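You operate a simulated robot arm through the tools that you are given. There is no shell and no other tool. Be economical: measure what you need, move in short steps, check, and stop when the job is done.

You run a simulated two-armed robot. Do the job below in one go: nothing can be reset, and whatever is moved stays where it is left.

## Task
Take the white puck and put it on the tool tray of cart one. Then take the paint carton and leave it on the beige separator. Then put the black colour tile on the middle tray of the red trolley away on the short shelf of the test stand. Then put the yellow collar on the top of the side table away on the low shelf of the long bench. Then take the pot that says "long" from the top of the side table and leave it on the high shelf behind the rail. Do these in the order given. Set down upright: paint carton, cup.

Only the result counts: the job must be done as asked and must still hold three seconds after the hand-in. Knocking over, shifting, dropping, spilling or breaking anything else fails it.

## Robot
Two 7-joint arms with two-finger parallel grippers on one trunk, on a base that drives. Base frame: it is fixed to the floor where the robot stands at the start and does not move with it; the origin is under the middle of the robot, x ahead of it, y to its left, z up. Units: mm, rad, N and s.
The left shoulder is at the start at [50, 177, 1179], the right one opposite. Places, roughly: beige separator (16x12x1 cm) [-4500, -1500, 800]; black colour tile (6x6x2 cm) [-4500, -5500, 500]; blue cup, red cup [750, -7250, 750]; high shelf behind the rail [-800, -8900, 1500]; low shelf of the long bench [-4700, -9800, 200]; paint carton [-4250, -4750, 250]; short shelf of the test stand [-4400, -7100, 600]; tool tray of cart one [-2300, -2900, 600]; white puck (6x6x4 cm) [600, -100, 900]; yellow collar (8x6x2 cm) [700, -7000, 800]. Payload 3.43 kg a hand.
The TCP of each hand is the grasp point between the finger pads, 34 mm short of the fingertips. In the tool frame z runs along the fingers and y along their closing line. The gripper opens to 128 mm. The fingers are 24 mm wide and 12 mm thick; the gripper's body (48 by 130 mm) begins 96 mm behind the TCP.
Orientation is that of the tool frame in the base frame, as [roll, pitch, yaw] about the fixed x, y, z axes, in that order (R = Rz(yaw) Ry(pitch) Rx(roll)). With the fingers straight down and closing along the base's y, the tool's x points along the base's -x, its y along +y and its z along -z.

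## Interface
- The arms move only by the tool play_rows. It takes "left_plan", "right_plan" or both (then of equal length, played together; a hand with none holds still); each is a list of rows, each an object of numbers (a shift or turn left out is 0, a gripper value left out holds the last): "rx", "ry", "rz": the turn, a rotation vector about the base's x, y, z in units of 5 degrees (1.0 is 5 degrees); "dx", "dy", "dz": the shift along the base's x, y, z in units of 30 mm (1.0 is 30 mm); "jaw": the closure, from 0 (fully open) to 1 (shut). In form: [{"rx": .., "ry": .., "rz": .., "dx": .., "dy": .., "dz": .., "jaw": ..}, ...]. A call has 1 to 12 rows; each row shifts and turns the commanded pose from where the row before left it. A call with a number of a shift or a turn outside -1 to 1 is refused whole. Each row takes 0.2 s and may step no farther than 50 mm and 0.15 rad from the row before; otherwise, or with a gripper value out of range, the whole call is refused. Where a pose cannot be reached the arm comes as near as it can. A force on the tool above 40 N (or 10 N above the force at the start of the call, whichever is more), or a blocked arm, ends the call early, and 0.2 s more pass. Each finger travels about 108 mm/s and halts on what it meets, pressing with about 37 N; the grip force reading is that of the motor and also rises with nothing between the fingers. The clock runs only during rows and for 0.2 s after the last one: add rows that do not move to give the fingers time. It gives the time, the measured TCP pose, the force on the tool (base axes), the opening and the grip force at its end, in the units of the frame above (readings bear some noise), with the torque about the TCP (base axes, N m) and any sound that the robot's microphone picked up, and new pictures: "pictures" is both (left out), scene, wrist or none (wrist: the cameras of the hands that moved).
- Cameras (640 x 400 px; columns grow to the right, rows downward): "scene" is now at [158.3, 0, 1344.2]; the picture's right is [0.02, -1.00, 0.00], its down [-0.55, -0.01, -0.83] and it looks along [0.83, 0.01, -0.55] (base axes); focal length 268 px, centre (320, 200). "left" rides on the left gripper at [76, 11, -160] in its tool frame; the picture's right is [-0.15, 0.99, 0.00], its down [-0.88, -0.13, -0.46] and it looks along [-0.45, -0.07, 0.89] (tool axes); focal length 234 px, centre (320, 200). "right" rides on the right gripper at [76, -11, -160] in its tool frame; the picture's right is [0.15, 0.99, 0.00], its down [-0.88, 0.13, -0.46] and it looks along [-0.45, 0.07, 0.89] (tool axes); focal length 234 px, centre (320, 200). There is no depth. A picture from a camera that has moved, and an enlarged one, comes with that camera's place and axes in the base frame and with its lens.
- raise_lower(by): slides the trunk up (or, below 0, down) by that many mm; the arms and the scene camera ride with it, the base frame stays. It gives what a move gives, with no picture.
- roll_base(legs): drives the robot by 1 to 6 legs, each [ahead, turn to the left] in mm and rad, along the robot's own axes; the way and the turn of a leg run together, so that a leg with both is an arc; at most 1500 mm and 3.142 rad a leg. The arms and the cameras ride along, it lands a little off, and it stops where it bumps. It gives what a move gives, and a new picture of the scene camera.
- head_to(pan, tilt): turns the head with the scene camera to pan (to the left, within 1.396 rad either way) and tilt (down, from -0.506 to 1.204), counted from straight ahead of the robot. It gives what a move gives, and a new picture of the scene camera.
- zoom(camera, box): a new picture of the part [left, top, right, bottom] of that camera's present view, enlarged. No time passes.
- hand_in(): hands the job in; it is judged then, once.

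Work in short steps. Places have to be worked out from the pictures, the camera data and where the tool is seen: move nearer, look again, correct. Check each grasp and each placing, and mend what went wrong. You have 165 turns and 260 pictures in all, those below and enlarged ones among them. Open the grippers and draw the arms clear of the work before you hand the job in, unless the task says otherwise; then end with one line.

The tools are called as a command line: name --argument value ..., lists and objects as JSON in quotes. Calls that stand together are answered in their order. play_rows: Moves the arms, as the interface text tells. Its arguments: {"type":"object","properties":{"left_plan":{"type":"array","items":{"type":"object","properties":{"rx":{"type":"number"},"ry":{"type":"number"},"rz":{"type":"number"},"dx":{"type":"number"},"dy":{"type":"number"},"dz":{"type":"number"},"jaw":{"type":"number"}}}},"right_plan":{"type":"array","items":{"type":"object","properties":{"rx":{"type":"number"},"ry":{"type":"number"},"rz":{"type":"number"},"dx":{"type":"number"},"dy":{"type":"number"},"dz":{"type":"number"},"jaw":{"type":"number"}}}},"pictures":{"type":"string","enum":["both","scene","wrist","none"]}},"required":[]} The other tools are called the same way: raise_lower (by) slides the trunk up or down; roll_base (legs) drives the base; head_to (pan, tilt) turns the head that bears the scene camera; zoom (camera, box) takes an enlarged picture of a part of a camera's view; hand_in () hands the job in.

At the start:

```text
t: 0.0
left_tool_pos: [406.8, 168.0, 1116.9]
left_orientation: [-3.141, 0.0, -3.141]
left_wrist_force: [-0.2, 0.0, 0.5]
left_ft_torque: [-0.02, 0.02, -0.02]
left_grip_width: 128.3
left_gripper_force: 0.0
right_tool_pos: [392.9, -197.9, 1069.4]
right_orientation: [3.141, 0.0, 3.141]
right_wrist_force: [-0.1, 0.8, 0.1]
right_ft_torque: [-0.02, -0.04, 0.02]
right_grip_width: 127.8
right_gripper_force: 0.1
trunk travel left (down, up): [-350.0, 51.0]
robot x, y, heading: [-1.2, -0.0, -0.002]
head pan, tilt: [0.017, 0.586]
```

scene: 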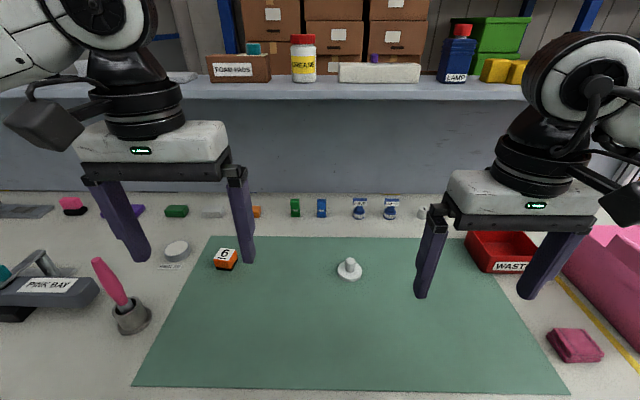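
right: 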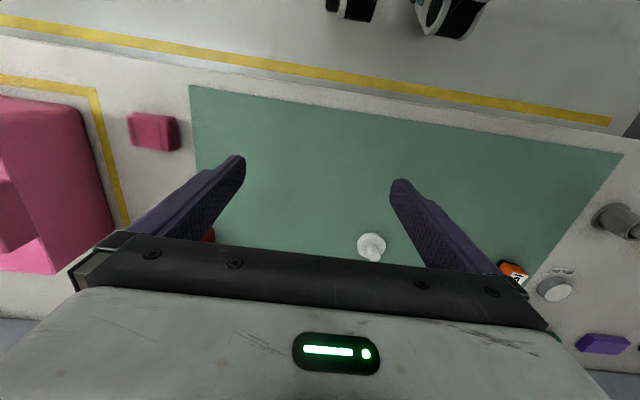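
left: 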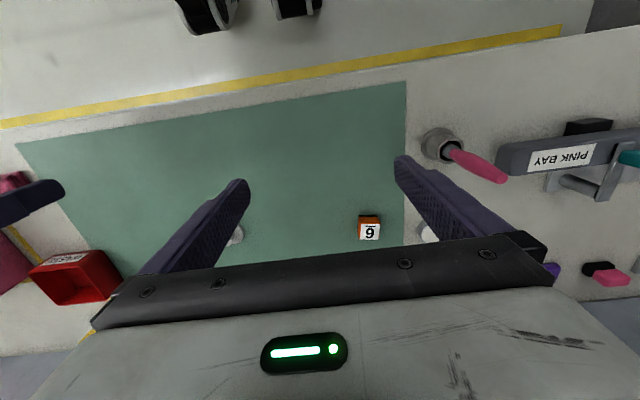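

I zoom in on the white thing with a knob near [570,-60], which best fits the white puck's rough place.

zoom --camera "scene" --box '[270, 190, 430, 290]'

zoom --camera "scene" --box '[120, 190, 280, 290]'

```text
4.00 times, centred on (350, 240) of scene
camera zoom: at [158.3, 0.0, 1344.2], right [0.02, -1.0, 0.0], down [-0.55, -0.01, -0.83], along [0.83, 0.01, -0.55], focal length 1074 px, centre (200, 40)
```

zoom: 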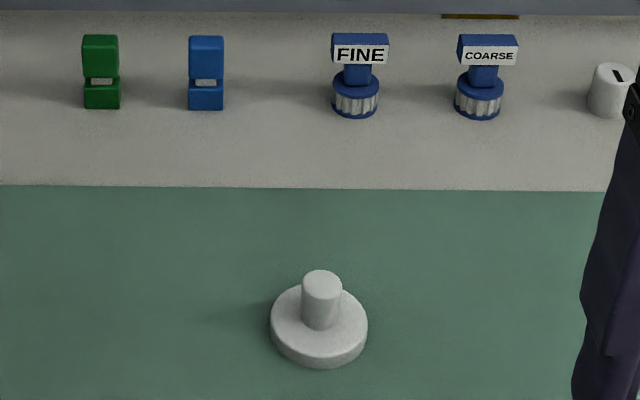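

```text
4.00 times, centred on (200, 240) of scene
camera zoom: at [158.3, 0.0, 1344.2], right [0.02, -1.0, 0.0], down [-0.55, -0.01, -0.83], along [0.83, 0.01, -0.55], focal length 1074 px, centre (800, 40)
```

zoom: 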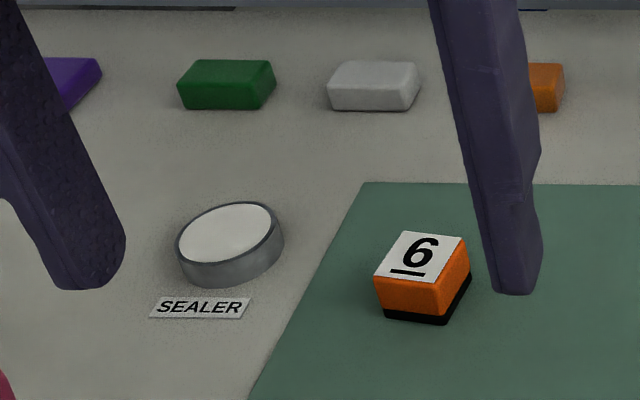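

The puck looks like a disc with a knob at about [585,-64,865]. I move the right hand over it at the present height and look again.

play_rows --right_plan '[{"dx": 0.91, "dy": 0.64}, {"dx": 0.91, "dy": 0.64}, {"dx": 0.91, "dy": 0.64}, {"dx": 0.91, "dy": 0.64}, {"dx": 0.91, "dy": 0.64}, {"dx": 0.91, "dy": 0.64}, {"dx": 0.91, "dy": 0.64, "jaw": 0.3}, {"jaw": 0.3}]'

```text
t: 1.8
left_tool_pos: [406.6, 167.3, 1116.4]
left_orientation: [-3.141, 0.0, -3.141]
left_wrist_force: [0.0, -0.5, -0.5]
left_ft_torque: [-0.01, 0.0, -0.01]
left_grip_width: 128.1
left_gripper_force: 0.1
right_tool_pos: [584.5, -64.9, 1069.4]
right_orientation: [-3.141, -0.001, 3.141]
right_wrist_force: [0.2, -0.5, 0.5]
right_ft_torque: [-0.02, -0.01, 0.01]
right_grip_width: 89.5
right_gripper_force: 0.2
trunk travel left (down, up): [-350.0, 51.0]
robot x, y, heading: [-2.4, 0.3, 0.002]
head pan, tilt: [0.017, 0.586]
camera scene: at [158.2, -0.5, 1344.3], right [0.02, -1.0, 0.0], down [-0.55, -0.01, -0.83], along [0.83, 0.01, -0.55], focal length 268 px, centre (320, 200)
camera right: at [509.6, -77.4, 1229.0], right [-0.15, 0.99, 0.0], down [0.88, 0.13, 0.46], along [0.45, 0.07, -0.89], focal length 234 px, centre (320, 200)
```

scene: 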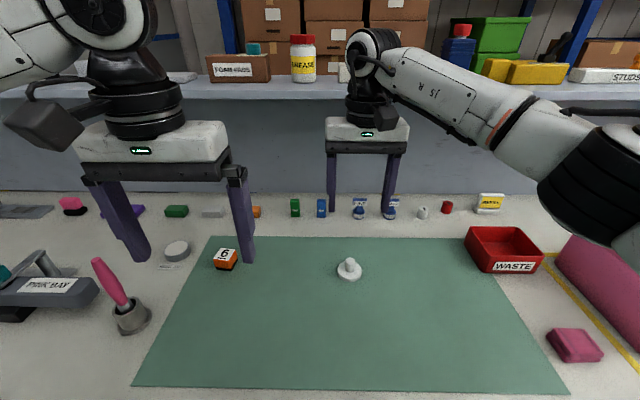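
right: 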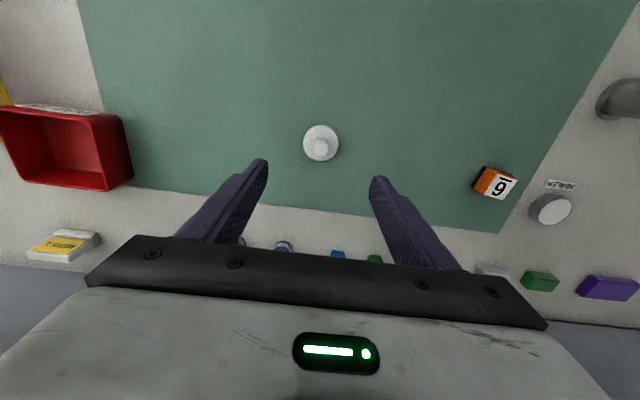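

Triangulated, the puck is near [601,-62], disc at z≈845. I centre over it and descend to about 45 mm above the disc with the tips.

play_rows --right_plan '[{"dx": 0.55, "dy": 0.07, "dz": -0.9}, {"dz": -1}, {"dz": -1}, {"dz": -1}, {"dz": -0.9, "jaw": 0.5}, {"jaw": 0.5}]'

```text
t: 3.2
left_tool_pos: [408.2, 167.9, 1117.6]
left_orientation: [-3.14, -0.001, 3.141]
left_wrist_force: [0.5, -0.7, -0.2]
left_ft_torque: [0.0, -0.02, -0.04]
left_grip_width: 128.0
left_gripper_force: 0.0
right_tool_pos: [600.1, -62.3, 925.0]
right_orientation: [-3.141, 0.002, -3.142]
right_wrist_force: [-0.3, 0.5, -0.5]
right_ft_torque: [-0.01, -0.01, 0.03]
right_grip_width: 64.1
right_gripper_force: 0.0
trunk travel left (down, up): [-350.0, 51.0]
robot x, y, heading: [1.7, 1.8, 0.001]
head pan, tilt: [0.017, 0.586]
camera scene: at [158.2, 0.0, 1344.3], right [0.02, -1.0, 0.0], down [-0.55, -0.01, -0.83], along [0.83, 0.01, -0.55], focal length 268 px, centre (320, 200)
camera right: at [525.7, -74.3, 1084.3], right [-0.15, 0.99, 0.0], down [0.88, 0.13, 0.46], along [0.45, 0.07, -0.89], focal length 234 px, centre (320, 200)
```

scene: 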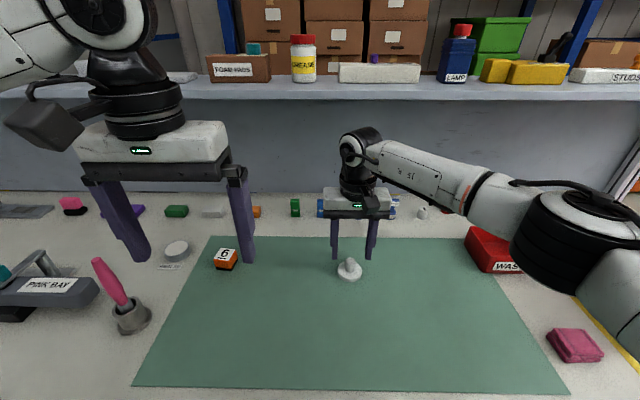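
right: 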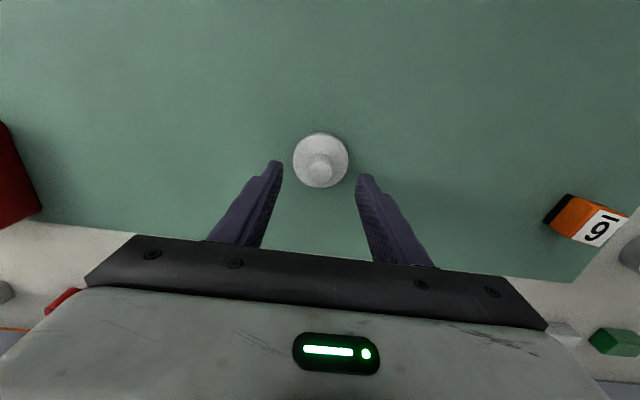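

Well centred. I lower 37 mm so the tips straddle the knob just over the disc, then close.

play_rows --right_plan '[{"dz": -0.6}, {"dz": -0.6}, {}]'

zoom --camera "scene" --box '[300, 200, 400, 290]'

```text
t: 4.0
left_tool_pos: [406.8, 167.9, 1116.6]
left_orientation: [-3.141, 0.0, -3.142]
left_wrist_force: [-0.6, -0.2, -0.5]
left_ft_torque: [0.0, 0.0, -0.04]
left_grip_width: 128.1
left_gripper_force: 0.0
right_tool_pos: [601.5, -62.5, 890.4]
right_orientation: [-3.141, 0.0, -3.141]
right_wrist_force: [-0.1, 0.2, 0.4]
right_ft_torque: [-0.03, -0.04, -0.03]
right_grip_width: 64.1
right_gripper_force: 0.0
trunk travel left (down, up): [-350.0, 51.0]
robot x, y, heading: [2.4, 0.6, -0.001]
head pan, tilt: [0.017, 0.586]
camera scene: at [158.3, 0.0, 1344.3], right [0.02, -1.0, 0.0], down [-0.55, -0.01, -0.83], along [0.83, 0.01, -0.55], focal length 268 px, centre (320, 200)
camera right: at [526.0, -73.8, 1049.2], right [-0.15, 0.99, 0.0], down [0.88, 0.13, 0.46], along [0.45, 0.07, -0.89], focal length 234 px, centre (320, 200)
```

scene: 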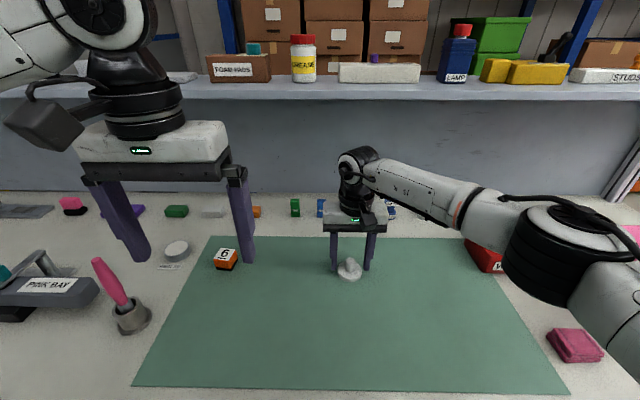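
right: 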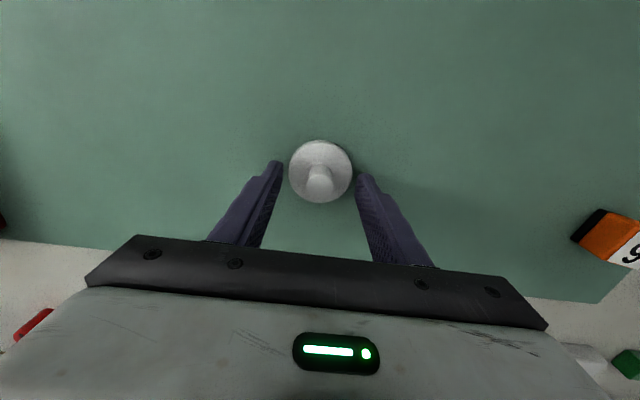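

```text
4.44 times, centred on (350, 245) of scene
camera zoom: at [158.3, 0.0, 1344.3], right [0.02, -1.0, 0.0], down [-0.55, -0.01, -0.83], along [0.83, 0.01, -0.55], focal length 1193 px, centre (187, 0)
```

zoom: 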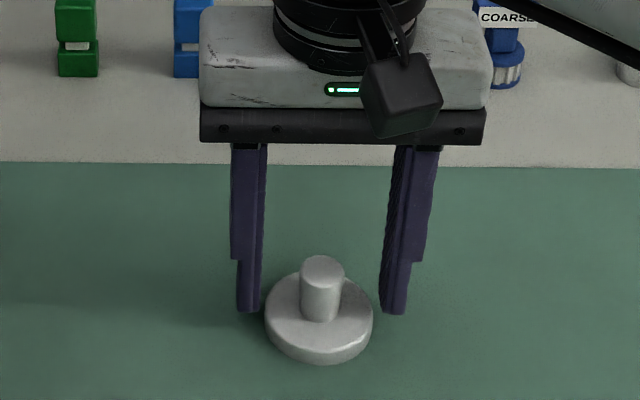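

Tips flank the knob's lower half. Closing now, then a small lift.

play_rows --right_plan '[{"jaw": 1}, {"jaw": 1}, {"jaw": 1}, {"jaw": 1}, {"dz": 1}, {"dz": 1}, {"dz": 1}, {}]'

```text
t: 5.8
left_tool_pos: [407.8, 167.2, 1116.2]
left_orientation: [-3.14, 0.0, 3.141]
left_wrist_force: [-0.5, 0.2, -0.2]
left_ft_torque: [-0.01, -0.01, 0.01]
left_grip_width: 127.9
left_gripper_force: 0.0
right_tool_pos: [600.4, -62.5, 982.2]
right_orientation: [3.141, 0.001, -3.141]
right_wrist_force: [-0.6, 0.1, 0.6]
right_ft_torque: [-0.02, 0.0, 0.01]
right_grip_width: 0.2
right_gripper_force: 33.0
trunk travel left (down, up): [-350.0, 51.0]
robot x, y, heading: [0.4, 0.7, -0.003]
head pan, tilt: [0.017, 0.586]
camera scene: at [158.5, 0.0, 1344.2], right [0.02, -1.0, 0.0], down [-0.55, -0.01, -0.83], along [0.83, 0.01, -0.55], focal length 268 px, centre (320, 200)
camera right: at [525.7, -74.9, 1140.4], right [-0.15, 0.99, 0.0], down [0.88, 0.13, 0.46], along [0.45, 0.07, -0.89], focal length 234 px, centre (320, 200)
```

scene: 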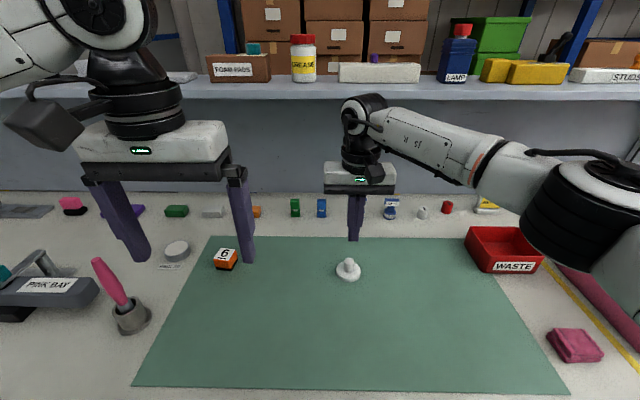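
right: 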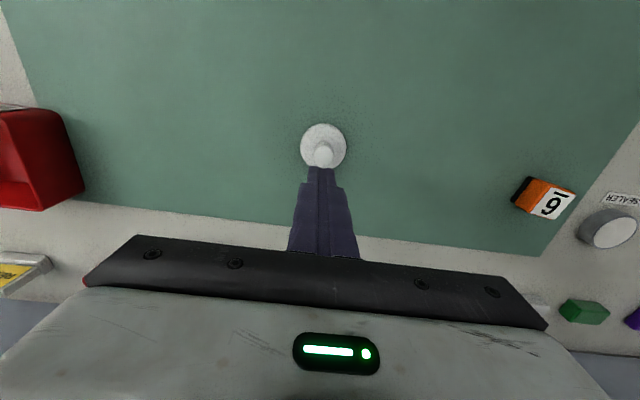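

The jaws shut on nothing; the puck may sit lower or off a bit. I look at it enlarged from both cameras.

zoom --camera "scene" --box '[300, 200, 400, 290]'

zoom --camera "right" --box '[270, 100, 370, 190]'

```text
4.44 times, centred on (350, 245) of scene
camera zoom: at [158.5, 0.0, 1344.2], right [0.02, -1.0, 0.0], down [-0.55, -0.01, -0.83], along [0.83, 0.01, -0.55], focal length 1193 px, centre (187, 0)
```

zoom: 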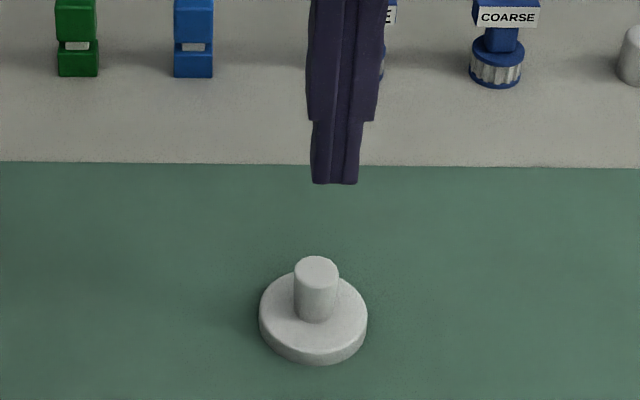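

```text
4.44 times, centred on (320, 145) of right
camera zoom: at [525.7, -74.9, 1140.4], right [-0.15, 0.99, 0.0], down [0.88, 0.13, 0.46], along [0.45, 0.07, -0.89], focal length 1041 px, centre (320, 444)
```

zoom: 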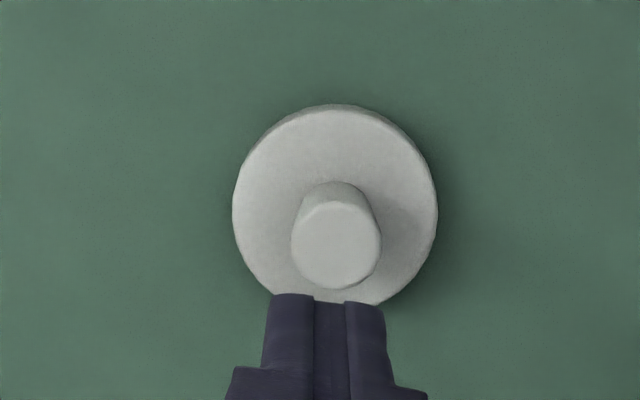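

The puck only shifted ~3 mm, so it may have slipped out. I reopen, descend again, close and read the width before lifting.

play_rows --right_plan '[{"jaw": 0.5, "dy": 0.05}, {"jaw": 0.5}, {"jaw": 0.5}, {"dz": -1}, {"dz": -1}, {"dz": -1}, {"dz": -0.1}, {}]' --pictures "wrist"

play_rows --right_plan '[{"jaw": 1}, {"jaw": 1}, {"jaw": 1}, {"jaw": 1}]' --pictures "wrist"

zoom --camera "scene" --box '[300, 200, 400, 290]'

```text
t: 7.6
left_tool_pos: [407.3, 167.2, 1117.6]
left_orientation: [-3.139, 0.0, 3.141]
left_wrist_force: [0.7, -0.4, -0.1]
left_ft_torque: [-0.04, 0.03, 0.0]
left_grip_width: 128.1
left_gripper_force: 0.0
right_tool_pos: [601.7, -59.2, 887.0]
right_orientation: [-3.141, 0.0, 3.141]
right_wrist_force: [0.8, 0.0, 0.2]
right_ft_torque: [0.0, 0.0, 0.01]
right_grip_width: 64.1
right_gripper_force: 0.0
trunk travel left (down, up): [-350.0, 51.0]
robot x, y, heading: [2.0, -1.2, 0.005]
head pan, tilt: [0.017, 0.586]
camera right: at [526.4, -72.2, 1045.7], right [-0.15, 0.99, 0.0], down [0.88, 0.13, 0.46], along [0.45, 0.07, -0.89], focal length 234 px, centre (320, 200)
```

right: 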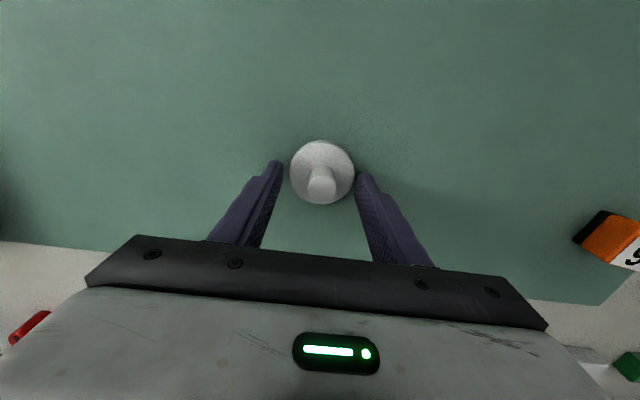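

```text
t: 8.6
left_tool_pos: [408.3, 167.3, 1117.8]
left_orientation: [-3.139, 0.0, -3.139]
left_wrist_force: [-0.3, 0.2, 0.2]
left_ft_torque: [0.01, 0.0, 0.0]
left_grip_width: 128.0
left_gripper_force: 0.0
right_tool_pos: [602.6, -59.6, 886.5]
right_orientation: [-3.141, 0.002, 3.141]
right_wrist_force: [0.5, 0.1, -0.2]
right_ft_torque: [0.02, -0.01, 0.05]
right_grip_width: 55.1
right_gripper_force: 36.8
trunk travel left (down, up): [-350.0, 51.0]
robot x, y, heading: [-2.7, -0.2, -0.003]
head pan, tilt: [0.017, 0.586]
camera right: at [526.5, -72.3, 1045.9], right [-0.15, 0.99, 0.0], down [0.88, 0.13, 0.46], along [0.45, 0.07, -0.89], focal length 234 px, centre (320, 200)
```

right: 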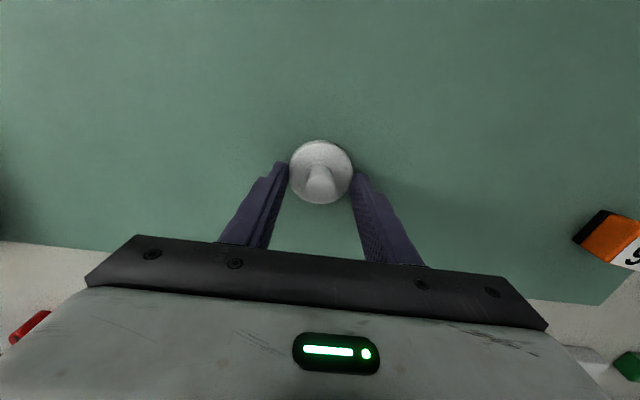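

```text
4.44 times, centred on (350, 245) of scene
camera zoom: at [158.4, 0.0, 1344.2], right [0.02, -1.0, 0.0], down [-0.55, -0.01, -0.83], along [0.83, 0.01, -0.55], focal length 1193 px, centre (187, 0)
```

zoom: 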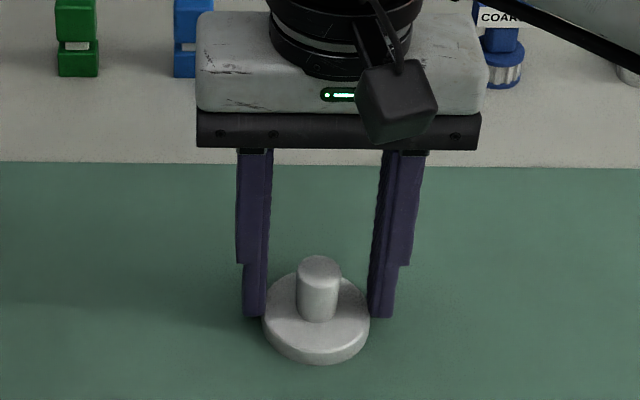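

The tips are squeezing the disc's rim (55 mm), so the disc top is higher than I judged. I reopen, rise 11 mm and close on the knob.

play_rows --right_plan '[{"jaw": 0.5}, {"jaw": 0.5}, {"dz": 0.37}, {"jaw": 1}, {"jaw": 1}, {"jaw": 1}, {"jaw": 1}]' --pictures "wrist"

```text
t: 10.2
left_tool_pos: [408.3, 166.9, 1116.4]
left_orientation: [-3.139, 0.0, -3.142]
left_wrist_force: [0.4, 0.6, 0.0]
left_ft_torque: [0.0, -0.02, 0.01]
left_grip_width: 128.1
left_gripper_force: 0.1
right_tool_pos: [601.7, -60.2, 898.6]
right_orientation: [3.141, 0.0, 3.142]
right_wrist_force: [0.2, -1.4, -0.8]
right_ft_torque: [-0.02, 0.0, -0.02]
right_grip_width: 21.9
right_gripper_force: 37.7
trunk travel left (down, up): [-350.0, 51.0]
robot x, y, heading: [-0.2, 0.7, 0.0]
head pan, tilt: [0.017, 0.586]
camera right: at [526.6, -71.9, 1057.5], right [-0.15, 0.99, 0.0], down [0.88, 0.13, 0.46], along [0.45, 0.07, -0.89], focal length 234 px, centre (320, 200)
```

right: 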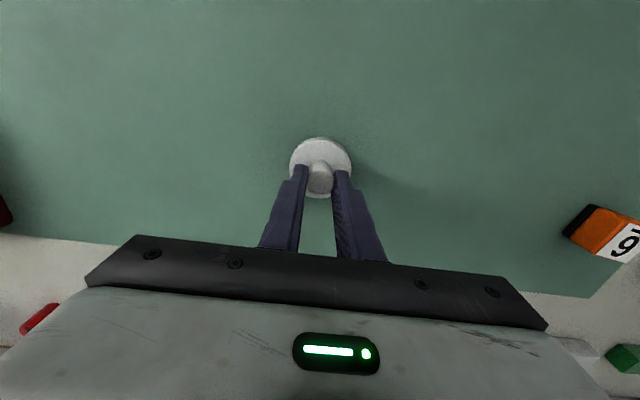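

Knob held at 21.9 mm. Lift straight up, then pull the arm back toward the body for driving.

play_rows --right_plan '[{"dz": 1}, {"dz": 1}, {"dz": 1}, {"dz": 1}, {"dz": 1}, {"dz": 1}, {"dx": -1, "dy": -0.7}, {"dx": -1, "dy": -0.7}, {"dx": -1, "dy": -0.7}, {"dx": -1, "dy": -0.7}, {"dx": -1, "dy": -0.7}, {"dx": -1, "dy": -0.7}]'

```text
t: 12.8
left_tool_pos: [407.1, 167.8, 1116.8]
left_orientation: [-3.139, 0.001, 3.141]
left_wrist_force: [-0.1, -0.8, -0.3]
left_ft_torque: [0.02, -0.03, -0.02]
left_grip_width: 128.0
left_gripper_force: 0.0
right_tool_pos: [418.6, -185.5, 1078.2]
right_orientation: [-3.14, 0.0, 3.141]
right_wrist_force: [0.1, 0.1, -0.7]
right_ft_torque: [0.02, 0.02, 0.01]
right_grip_width: 22.0
right_gripper_force: 37.0
trunk travel left (down, up): [-350.0, 51.0]
robot x, y, heading: [0.5, -3.5, 0.001]
head pan, tilt: [0.017, 0.586]
camera scene: at [157.9, -0.5, 1344.3], right [0.02, -1.0, 0.0], down [-0.55, -0.01, -0.83], along [0.83, 0.01, -0.55], focal length 268 px, centre (320, 200)
camera right: at [343.3, -197.5, 1237.3], right [-0.15, 0.99, 0.0], down [0.88, 0.13, 0.46], along [0.45, 0.07, -0.89], focal length 234 px, centre (320, 200)
```

scene: 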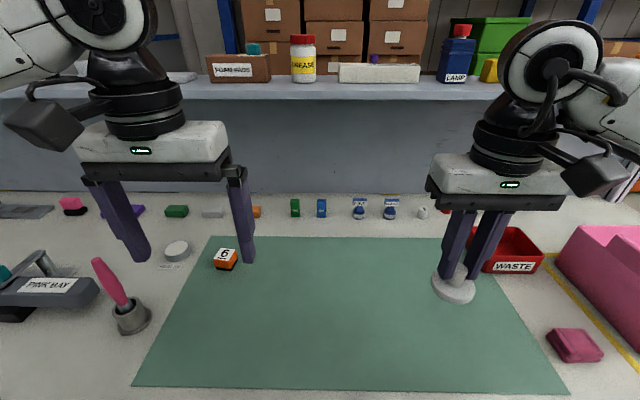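
right: 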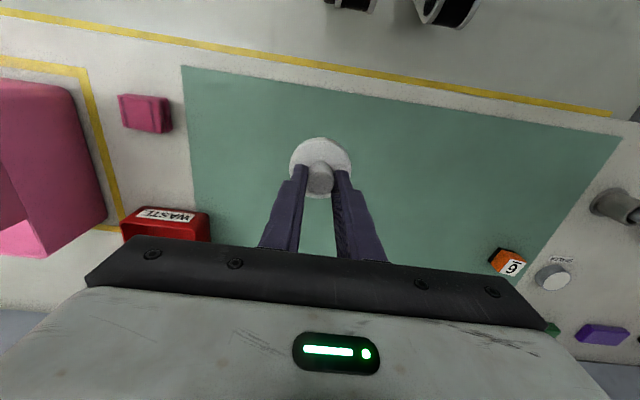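

The puck is held. I look to the right and back with the head, tilt shallower, before driving.

head_to --pan -1.39 --tilt 0.3

head_to --pan 1.39 --tilt 0.3

```text
t: 14.3
left_tool_pos: [408.8, 167.7, 1116.0]
left_orientation: [-3.141, -0.001, 3.14]
left_wrist_force: [0.0, -0.6, 0.1]
left_ft_torque: [0.02, -0.04, 0.02]
left_grip_width: 127.9
left_gripper_force: 0.0
right_tool_pos: [419.9, -184.5, 1078.7]
right_orientation: [-3.141, -0.001, 3.14]
right_wrist_force: [0.6, 0.7, -1.3]
right_ft_torque: [0.01, 0.01, 0.01]
right_grip_width: 21.6
right_gripper_force: 37.0
trunk travel left (down, up): [-350.0, 51.0]
robot x, y, heading: [2.4, -2.1, 0.001]
head pan, tilt: [-1.389, 0.3]
camera scene: at [86.5, -93.4, 1370.4], right [-0.98, -0.18, 0.0], down [-0.05, 0.29, -0.96], along [0.17, -0.94, -0.3], focal length 268 px, centre (320, 200)
```

scene: 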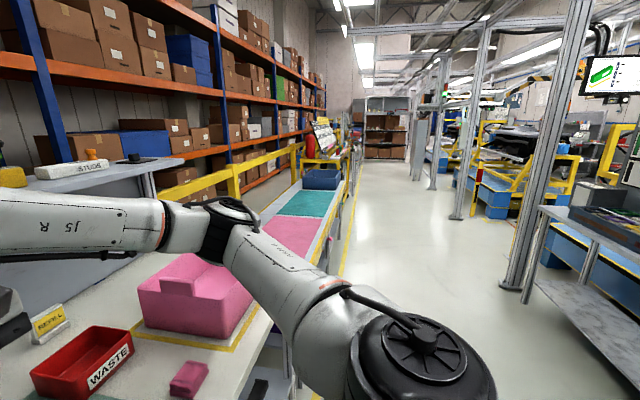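

```text
t: 16.8
left_tool_pos: [407.9, 167.4, 1116.8]
left_orientation: [-3.14, 0.0, 3.141]
left_wrist_force: [0.6, 0.2, 0.0]
left_ft_torque: [0.02, -0.01, 0.01]
left_grip_width: 127.9
left_gripper_force: 0.1
right_tool_pos: [418.9, -183.7, 1078.3]
right_orientation: [-3.141, 0.001, -3.142]
right_wrist_force: [-0.5, 0.2, -1.1]
right_ft_torque: [0.02, 0.01, -0.01]
right_grip_width: 21.7
right_gripper_force: 36.9
trunk travel left (down, up): [-350.0, 51.0]
robot x, y, heading: [-0.7, -2.4, 0.003]
head pan, tilt: [1.389, 0.3]
camera scene: at [86.4, 90.3, 1370.4], right [0.98, -0.18, 0.0], down [-0.05, -0.29, -0.96], along [0.17, 0.94, -0.3], focal length 268 px, centre (320, 200)
```

scene: 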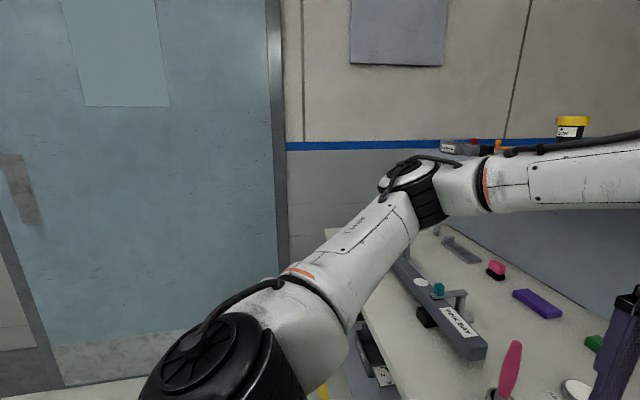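

The start bay is narrow with the bench ahead and an aisle to the right. I back off a little and look again.

roll_base --legs '[[-350, 0]]'

head_to --pan -1.39 --tilt 0.35

```text
t: 19.1
left_tool_pos: [58.5, 167.9, 1118.3]
left_orientation: [-3.138, -0.001, -3.14]
left_wrist_force: [-0.4, -0.3, -0.3]
left_ft_torque: [0.02, -0.01, 0.01]
left_grip_width: 127.9
left_gripper_force: 0.0
right_tool_pos: [72.8, -184.7, 1078.3]
right_orientation: [-3.141, 0.001, -3.139]
right_wrist_force: [-0.2, -0.4, -1.0]
right_ft_torque: [0.02, -0.03, 0.0]
right_grip_width: 21.8
right_gripper_force: 37.1
trunk travel left (down, up): [-350.0, 51.0]
robot x, y, heading: [-347.6, 0.1, 0.012]
head pan, tilt: [1.389, 0.3]
camera scene: at [-261.4, 90.1, 1370.5], right [0.98, -0.18, 0.0], down [-0.05, -0.29, -0.96], along [0.17, 0.94, -0.3], focal length 268 px, centre (320, 200)
```

scene: 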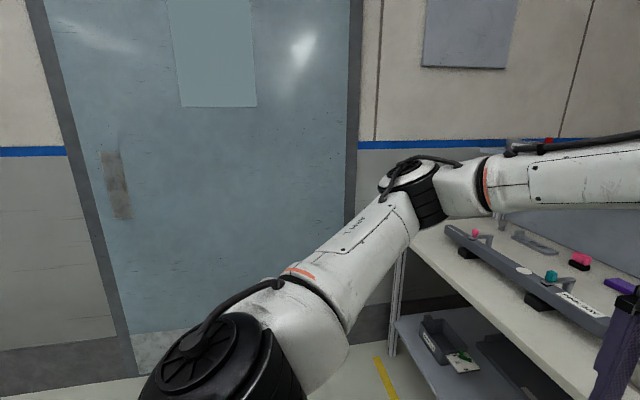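

```text
t: 21.5
left_tool_pos: [59.3, 168.2, 1117.0]
left_orientation: [-3.141, 0.001, -3.141]
left_wrist_force: [0.2, 0.5, -0.8]
left_ft_torque: [0.01, 0.02, -0.03]
left_grip_width: 127.8
left_gripper_force: 0.1
right_tool_pos: [72.3, -183.7, 1077.3]
right_orientation: [-3.142, 0.0, -3.14]
right_wrist_force: [-0.1, 0.2, -1.4]
right_ft_torque: [0.02, -0.01, -0.01]
right_grip_width: 22.1
right_gripper_force: 37.5
trunk travel left (down, up): [-350.0, 51.0]
robot x, y, heading: [-348.7, -1.8, 0.006]
head pan, tilt: [-1.389, 0.351]
camera scene: at [-260.3, -93.3, 1365.7], right [-0.98, -0.18, 0.0], down [-0.06, 0.34, -0.94], along [0.17, -0.92, -0.34], focal length 268 px, centre (320, 200)
```

scene: 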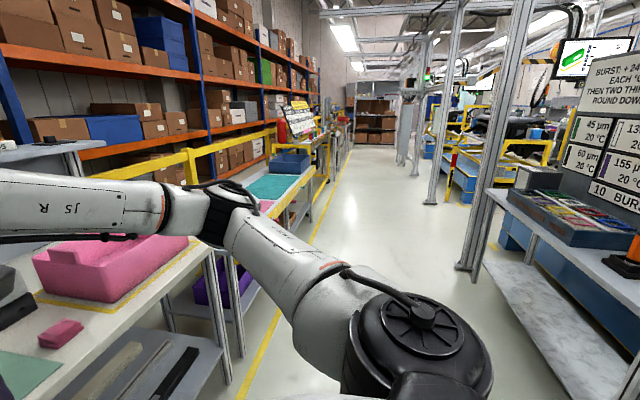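

The aisle runs along −y, free between about x=−1000 and 250. I turn right 90° and drive down it in two legs.

roll_base --legs '[[0, -1.57], [1200, 0]]'

head_to --pan -0.9 --tilt 0.3

```text
t: 31.6
left_tool_pos: [-164.4, -1644.6, 1116.5]
left_orientation: [-3.14, -0.001, 1.577]
left_wrist_force: [-0.2, 0.0, -0.6]
left_ft_torque: [0.0, -0.01, 0.04]
left_grip_width: 128.0
left_gripper_force: 0.0
right_tool_pos: [-516.1, -1660.6, 1078.9]
right_orientation: [3.141, 0.0, 1.578]
right_wrist_force: [-0.1, -0.4, -0.8]
right_ft_torque: [0.02, 0.0, 0.01]
right_grip_width: 21.6
right_gripper_force: 37.8
trunk travel left (down, up): [-350.0, 51.0]
robot x, y, heading: [-335.1, -1242.7, -1.565]
head pan, tilt: [-1.389, 0.351]
camera scene: at [-426.2, -1327.7, 1365.7], right [-0.19, 0.98, 0.0], down [0.34, 0.06, -0.94], along [-0.92, -0.18, -0.34], focal length 268 px, centre (320, 200)
```

scene: 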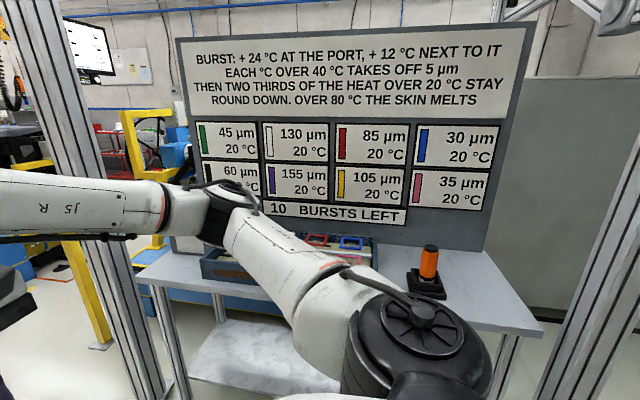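

```text
t: 32.5
left_tool_pos: [-165.8, -1645.1, 1117.6]
left_orientation: [-3.14, 0.001, 1.577]
left_wrist_force: [-0.7, -0.8, 0.4]
left_ft_torque: [-0.03, -0.02, 0.0]
left_grip_width: 128.2
left_gripper_force: 0.0
right_tool_pos: [-516.1, -1659.3, 1078.0]
right_orientation: [-3.141, -0.001, 1.579]
right_wrist_force: [-0.1, -0.6, 0.2]
right_ft_torque: [-0.03, -0.04, 0.01]
right_grip_width: 21.8
right_gripper_force: 36.5
trunk travel left (down, up): [-350.0, 51.0]
robot x, y, heading: [-336.0, -1237.2, -1.566]
head pan, tilt: [-0.901, 0.3]
camera scene: at [-407.5, -1368.5, 1370.4], right [-0.63, 0.78, 0.0], down [0.23, 0.19, -0.96], along [-0.74, -0.6, -0.3], focal length 268 px, centre (320, 200)
```

scene: 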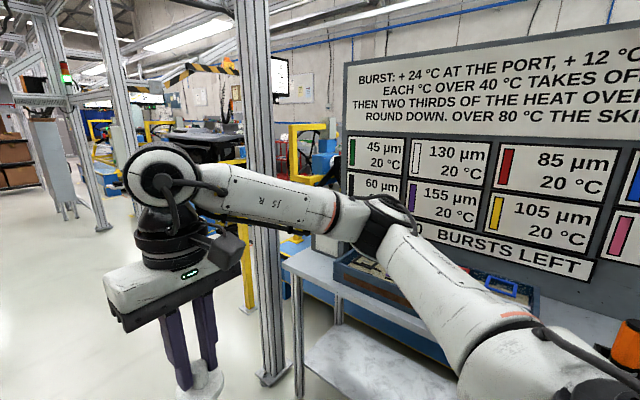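

Posts stand near x=−1100 at y≈−2250 and −5550; the gap between leads to cart one. I drive on to y≈−2900 and turn to face −x.

roll_base --legs '[[1450, 0], [200, 0], [0, -1.57]]'

head_to --pan 0 --tilt 0.3

```text
t: 44.8
left_tool_pos: [-706.6, -3082.6, 1117.2]
left_orientation: [-3.14, -0.001, 0.019]
left_wrist_force: [-0.7, 0.7, -0.7]
left_ft_torque: [0.02, 0.02, 0.01]
left_grip_width: 127.9
left_gripper_force: 0.0
right_tool_pos: [-725.1, -2730.9, 1078.0]
right_orientation: [-3.14, 0.001, 0.02]
right_wrist_force: [0.8, -0.1, -1.2]
right_ft_torque: [0.04, -0.01, 0.01]
right_grip_width: 21.9
right_gripper_force: 37.6
trunk travel left (down, up): [-350.0, 51.0]
robot x, y, heading: [-301.4, -2909.3, -3.123]
head pan, tilt: [-0.901, 0.3]
camera scene: at [-432.4, -2838.6, 1370.4], right [0.77, 0.64, 0.0], down [0.19, -0.23, -0.96], along [-0.61, 0.74, -0.3], focal length 268 px, centre (320, 200)
```

scene: 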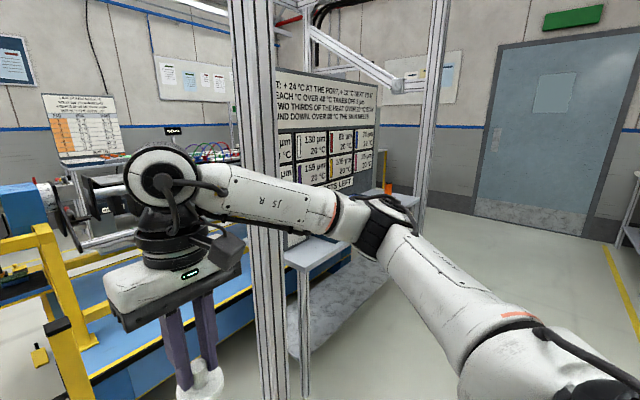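

```text
t: 46.0
left_tool_pos: [-706.4, -3082.6, 1116.7]
left_orientation: [-3.14, -0.001, 0.018]
left_wrist_force: [-1.6, 0.8, 0.2]
left_ft_torque: [0.02, 0.04, 0.02]
left_grip_width: 128.0
left_gripper_force: 0.0
right_tool_pos: [-723.7, -2731.1, 1078.8]
right_orientation: [-3.141, -0.001, 0.019]
right_wrist_force: [-0.2, 0.9, -0.2]
right_ft_torque: [0.04, -0.01, 0.01]
right_grip_width: 21.6
right_gripper_force: 37.0
trunk travel left (down, up): [-350.0, 51.0]
robot x, y, heading: [-300.8, -2906.5, -3.124]
head pan, tilt: [0.0, 0.3]
camera scene: at [-466.4, -2912.4, 1370.4], right [-0.02, 1.0, 0.0], down [0.3, 0.01, -0.96], along [-0.96, -0.02, -0.3], focal length 268 px, centre (320, 200)
```

scene: 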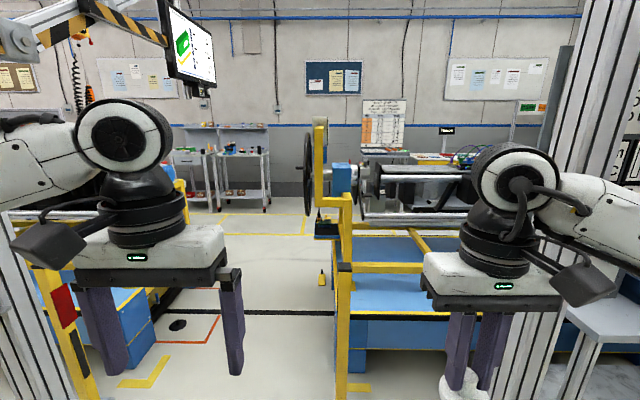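

I enlarge the area ahead where cart one should be (about pixel 327,226).

zoom --camera "scene" --box '[240, 100, 480, 250]'

head_to --pan 0.6 --tilt 0.4

```text
2.67 times, centred on (360, 175) of scene
camera zoom: at [-466.4, -2912.4, 1370.4], right [-0.02, 1.0, 0.0], down [0.3, 0.01, -0.96], along [-0.96, -0.02, -0.3], focal length 716 px, centre (213, 267)
```

zoom: 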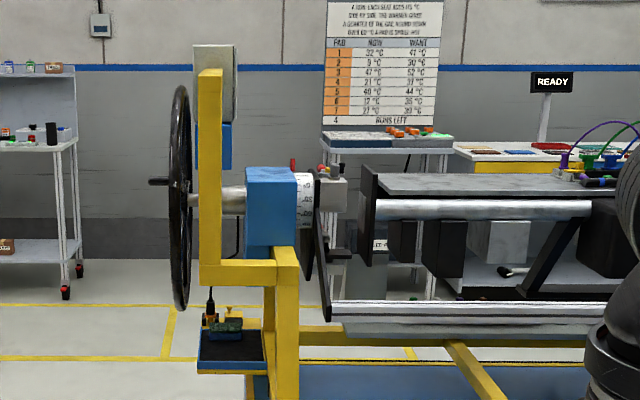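

```text
t: 47.0
left_tool_pos: [-707.1, -3083.9, 1116.9]
left_orientation: [-3.138, -0.002, 0.018]
left_wrist_force: [-0.4, 0.6, 0.4]
left_ft_torque: [-0.01, 0.01, -0.01]
left_grip_width: 128.0
left_gripper_force: 0.0
right_tool_pos: [-725.4, -2731.5, 1078.6]
right_orientation: [3.141, 0.001, 0.019]
right_wrist_force: [-0.7, 0.0, -0.7]
right_ft_torque: [-0.05, -0.02, -0.04]
right_grip_width: 21.8
right_gripper_force: 36.7
trunk travel left (down, up): [-350.0, 51.0]
robot x, y, heading: [-302.1, -2905.6, -3.123]
head pan, tilt: [0.6, 0.4]
camera scene: at [-448.5, -2964.5, 1361.2], right [-0.58, 0.81, 0.0], down [0.32, 0.23, -0.92], along [-0.75, -0.53, -0.39], focal length 268 px, centre (320, 200)
```

scene: 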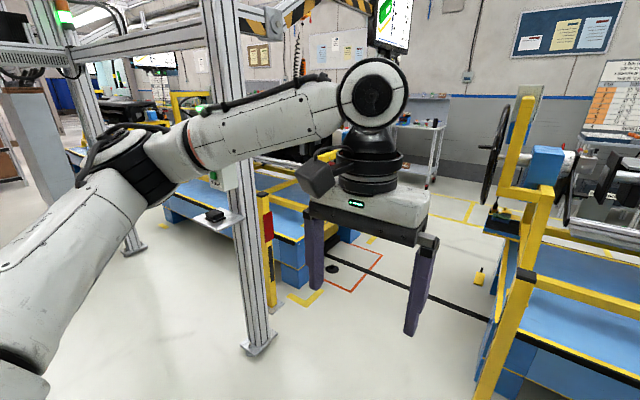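

The tool tray is the small dark tray on a bracket left of the yellow frame, near [−2300,−2900,600]. The post gap is y −2250…−3850; I drive obliquely left toward its middle and look.

roll_base --legs '[[0, 0.3], [700, 0]]'

head_to --pan -0.35 --tilt 0.5

```text
t: 51.9
left_tool_pos: [-1308.7, -3418.5, 1117.1]
left_orientation: [-3.139, 0.001, 0.32]
left_wrist_force: [-0.4, 0.2, 0.4]
left_ft_torque: [-0.01, 0.01, 0.03]
left_grip_width: 127.7
left_gripper_force: 0.2
right_tool_pos: [-1431.4, -3088.9, 1077.3]
right_orientation: [-3.141, 0.0, 0.318]
right_wrist_force: [-0.1, 0.2, -1.1]
right_ft_torque: [-0.03, -0.03, 0.02]
right_grip_width: 22.1
right_gripper_force: 36.8
trunk travel left (down, up): [-350.0, 51.0]
robot x, y, heading: [-974.5, -3134.3, -2.821]
head pan, tilt: [0.6, 0.4]
camera scene: at [-1098.9, -3228.8, 1361.1], right [-0.8, 0.61, 0.0], down [0.24, 0.31, -0.92], along [-0.56, -0.73, -0.39], focal length 268 px, centre (320, 200)
```

scene: 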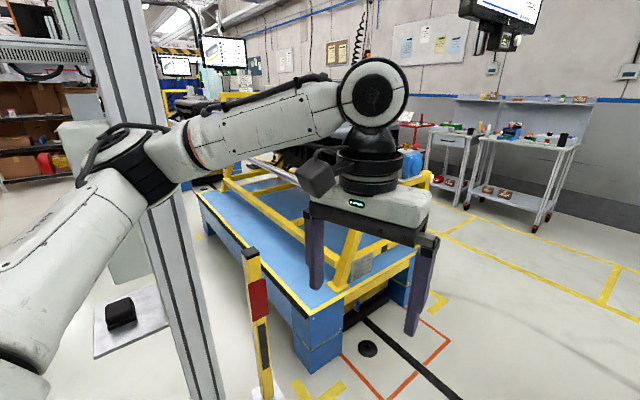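

```text
t: 53.1
left_tool_pos: [-1310.2, -3418.1, 1117.1]
left_orientation: [-3.14, 0.0, 0.32]
left_wrist_force: [0.2, -0.4, 0.0]
left_ft_torque: [-0.02, -0.01, 0.04]
left_grip_width: 127.9
left_gripper_force: 0.0
right_tool_pos: [-1432.3, -3088.0, 1078.4]
right_orientation: [3.141, -0.001, 0.319]
right_wrist_force: [0.9, 0.5, -0.7]
right_ft_torque: [0.0, -0.02, 0.02]
right_grip_width: 21.7
right_gripper_force: 37.8
trunk travel left (down, up): [-350.0, 51.0]
robot x, y, heading: [-977.9, -3134.3, -2.825]
head pan, tilt: [-0.351, 0.499]
camera scene: at [-1133.4, -3152.3, 1352.0], right [0.03, 1.0, 0.0], down [0.48, -0.01, -0.88], along [-0.88, 0.03, -0.48], focal length 268 px, centre (320, 200)
```

scene: 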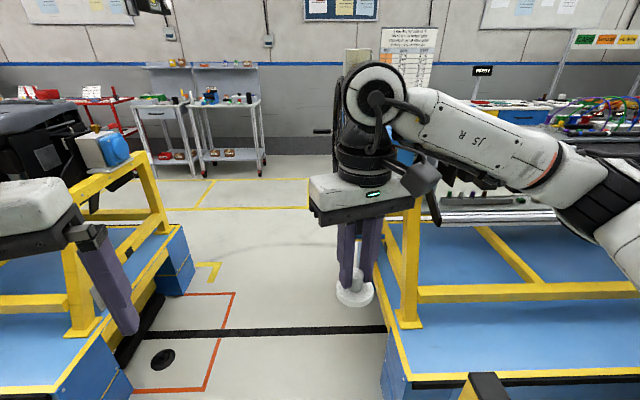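

The gap between the two blue stands is about y −3830…−2760. I go on a little into its middle, square up to −x and look for the tray.

roll_base --legs '[[450, 0], [0, -0.3]]'

head_to --pan -0.2 --tilt 0.55

```text
t: 56.8
left_tool_pos: [-1805.2, -3451.3, 1117.9]
left_orientation: [-3.141, 0.0, 0.024]
left_wrist_force: [0.8, 0.9, 0.5]
left_ft_torque: [-0.03, 0.02, -0.03]
left_grip_width: 128.0
left_gripper_force: 0.1
right_tool_pos: [-1826.0, -3099.4, 1077.9]
right_orientation: [-3.141, -0.001, 0.025]
right_wrist_force: [0.5, 0.6, -0.7]
right_ft_torque: [-0.02, 0.01, 0.0]
right_grip_width: 21.7
right_gripper_force: 36.8
trunk travel left (down, up): [-350.0, 51.0]
robot x, y, heading: [-1400.3, -3273.8, -3.112]
head pan, tilt: [-0.351, 0.499]
camera scene: at [-1558.4, -3247.5, 1352.0], right [0.32, 0.95, 0.0], down [0.45, -0.15, -0.88], along [-0.83, 0.28, -0.48], focal length 268 px, centre (320, 200)
```

scene: 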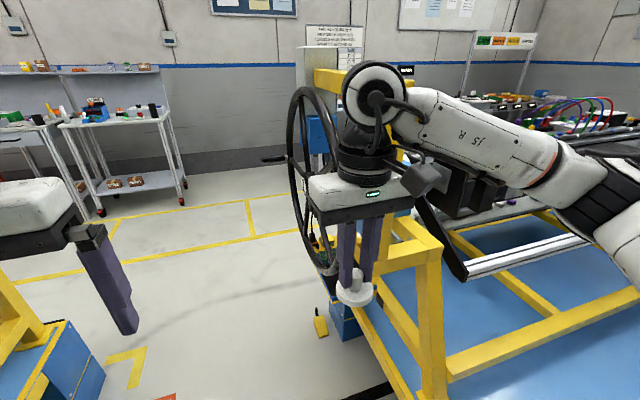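

```text
t: 57.5
left_tool_pos: [-1804.2, -3451.3, 1116.5]
left_orientation: [-3.14, -0.001, 0.024]
left_wrist_force: [0.2, 0.4, -0.6]
left_ft_torque: [-0.03, -0.02, 0.0]
left_grip_width: 128.1
left_gripper_force: 0.0
right_tool_pos: [-1825.9, -3100.1, 1078.3]
right_orientation: [-3.141, 0.001, 0.024]
right_wrist_force: [-0.3, -0.5, -0.5]
right_ft_torque: [0.03, 0.0, 0.01]
right_grip_width: 21.8
right_gripper_force: 36.3
trunk travel left (down, up): [-350.0, 51.0]
robot x, y, heading: [-1403.1, -3273.9, -3.119]
head pan, tilt: [-0.201, 0.55]
camera scene: at [-1560.6, -3261.5, 1347.4], right [0.18, 0.98, 0.0], down [0.51, -0.09, -0.85], along [-0.84, 0.15, -0.52], focal length 268 px, centre (320, 200)
```

scene: 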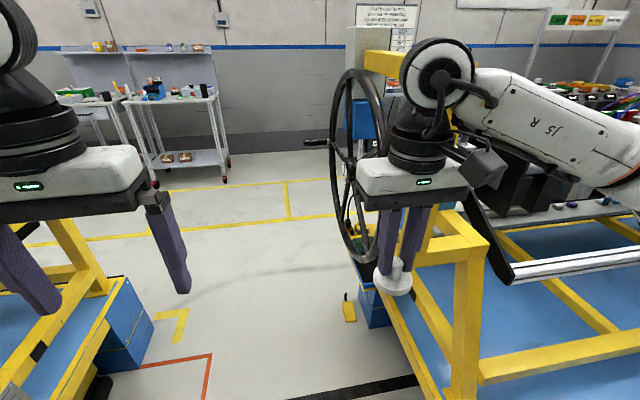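

zoom --camera "scene" --box '[300, 150, 460, 350]'

```text
2.00 times, centred on (380, 250) of scene
camera zoom: at [-1560.6, -3261.5, 1347.4], right [0.18, 0.98, 0.0], down [0.51, -0.09, -0.85], along [-0.84, 0.15, -0.52], focal length 537 px, centre (200, 100)
```

zoom: 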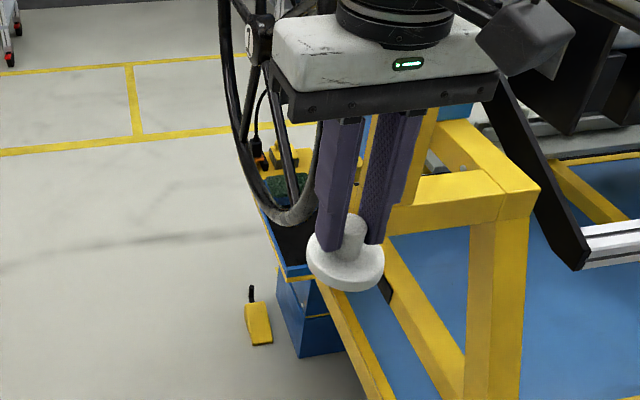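

The tray sits beneath/behind the handwheel and near a yellow bar; I need a clear view. I raise the right hand so it stops hiding the tray.

play_rows --right_plan '[{"dz": 1, "dx": 0.5}, {"dz": 1, "dx": 0.5}, {"dz": 1, "dx": 0.5}, {"dz": 1, "dx": 0.5}, {"dz": 1}, {"dz": 1}, {"dz": 1}, {"dz": 1}]' --pictures "scene"

zoom --camera "scene" --box '[300, 150, 460, 350]'

```text
t: 59.3
left_tool_pos: [-1804.8, -3450.9, 1117.6]
left_orientation: [-3.139, 0.001, 0.025]
left_wrist_force: [0.0, 0.0, 0.8]
left_ft_torque: [0.0, 0.02, 0.04]
left_grip_width: 127.9
left_gripper_force: 0.1
right_tool_pos: [-1764.0, -3101.3, 1318.0]
right_orientation: [-3.141, 0.002, 0.025]
right_wrist_force: [0.2, -0.7, -0.1]
right_ft_torque: [0.02, 0.0, -0.02]
right_grip_width: 22.0
right_gripper_force: 36.5
trunk travel left (down, up): [-350.0, 51.0]
robot x, y, heading: [-1400.1, -3274.7, -3.119]
head pan, tilt: [-0.201, 0.55]
camera scene: at [-1559.9, -3262.0, 1347.5], right [0.17, 0.98, 0.0], down [0.51, -0.09, -0.85], along [-0.84, 0.15, -0.52], focal length 268 px, centre (320, 200)
```

scene: 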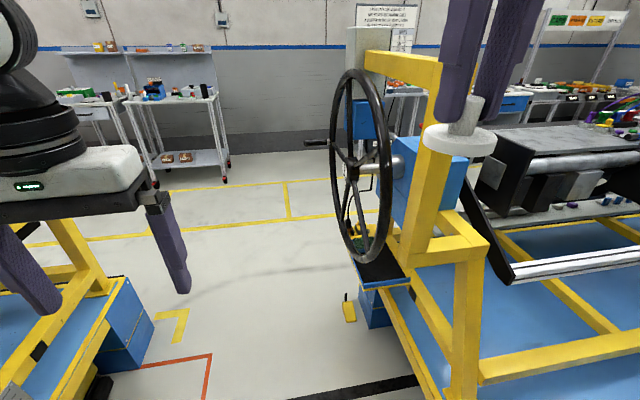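

```text
2.00 times, centred on (380, 250) of scene
camera zoom: at [-1559.9, -3262.0, 1347.5], right [0.17, 0.98, 0.0], down [0.51, -0.09, -0.85], along [-0.84, 0.15, -0.52], focal length 537 px, centre (200, 100)
```

zoom: 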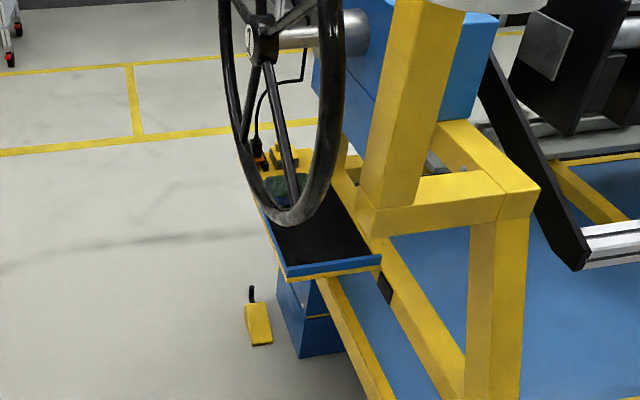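

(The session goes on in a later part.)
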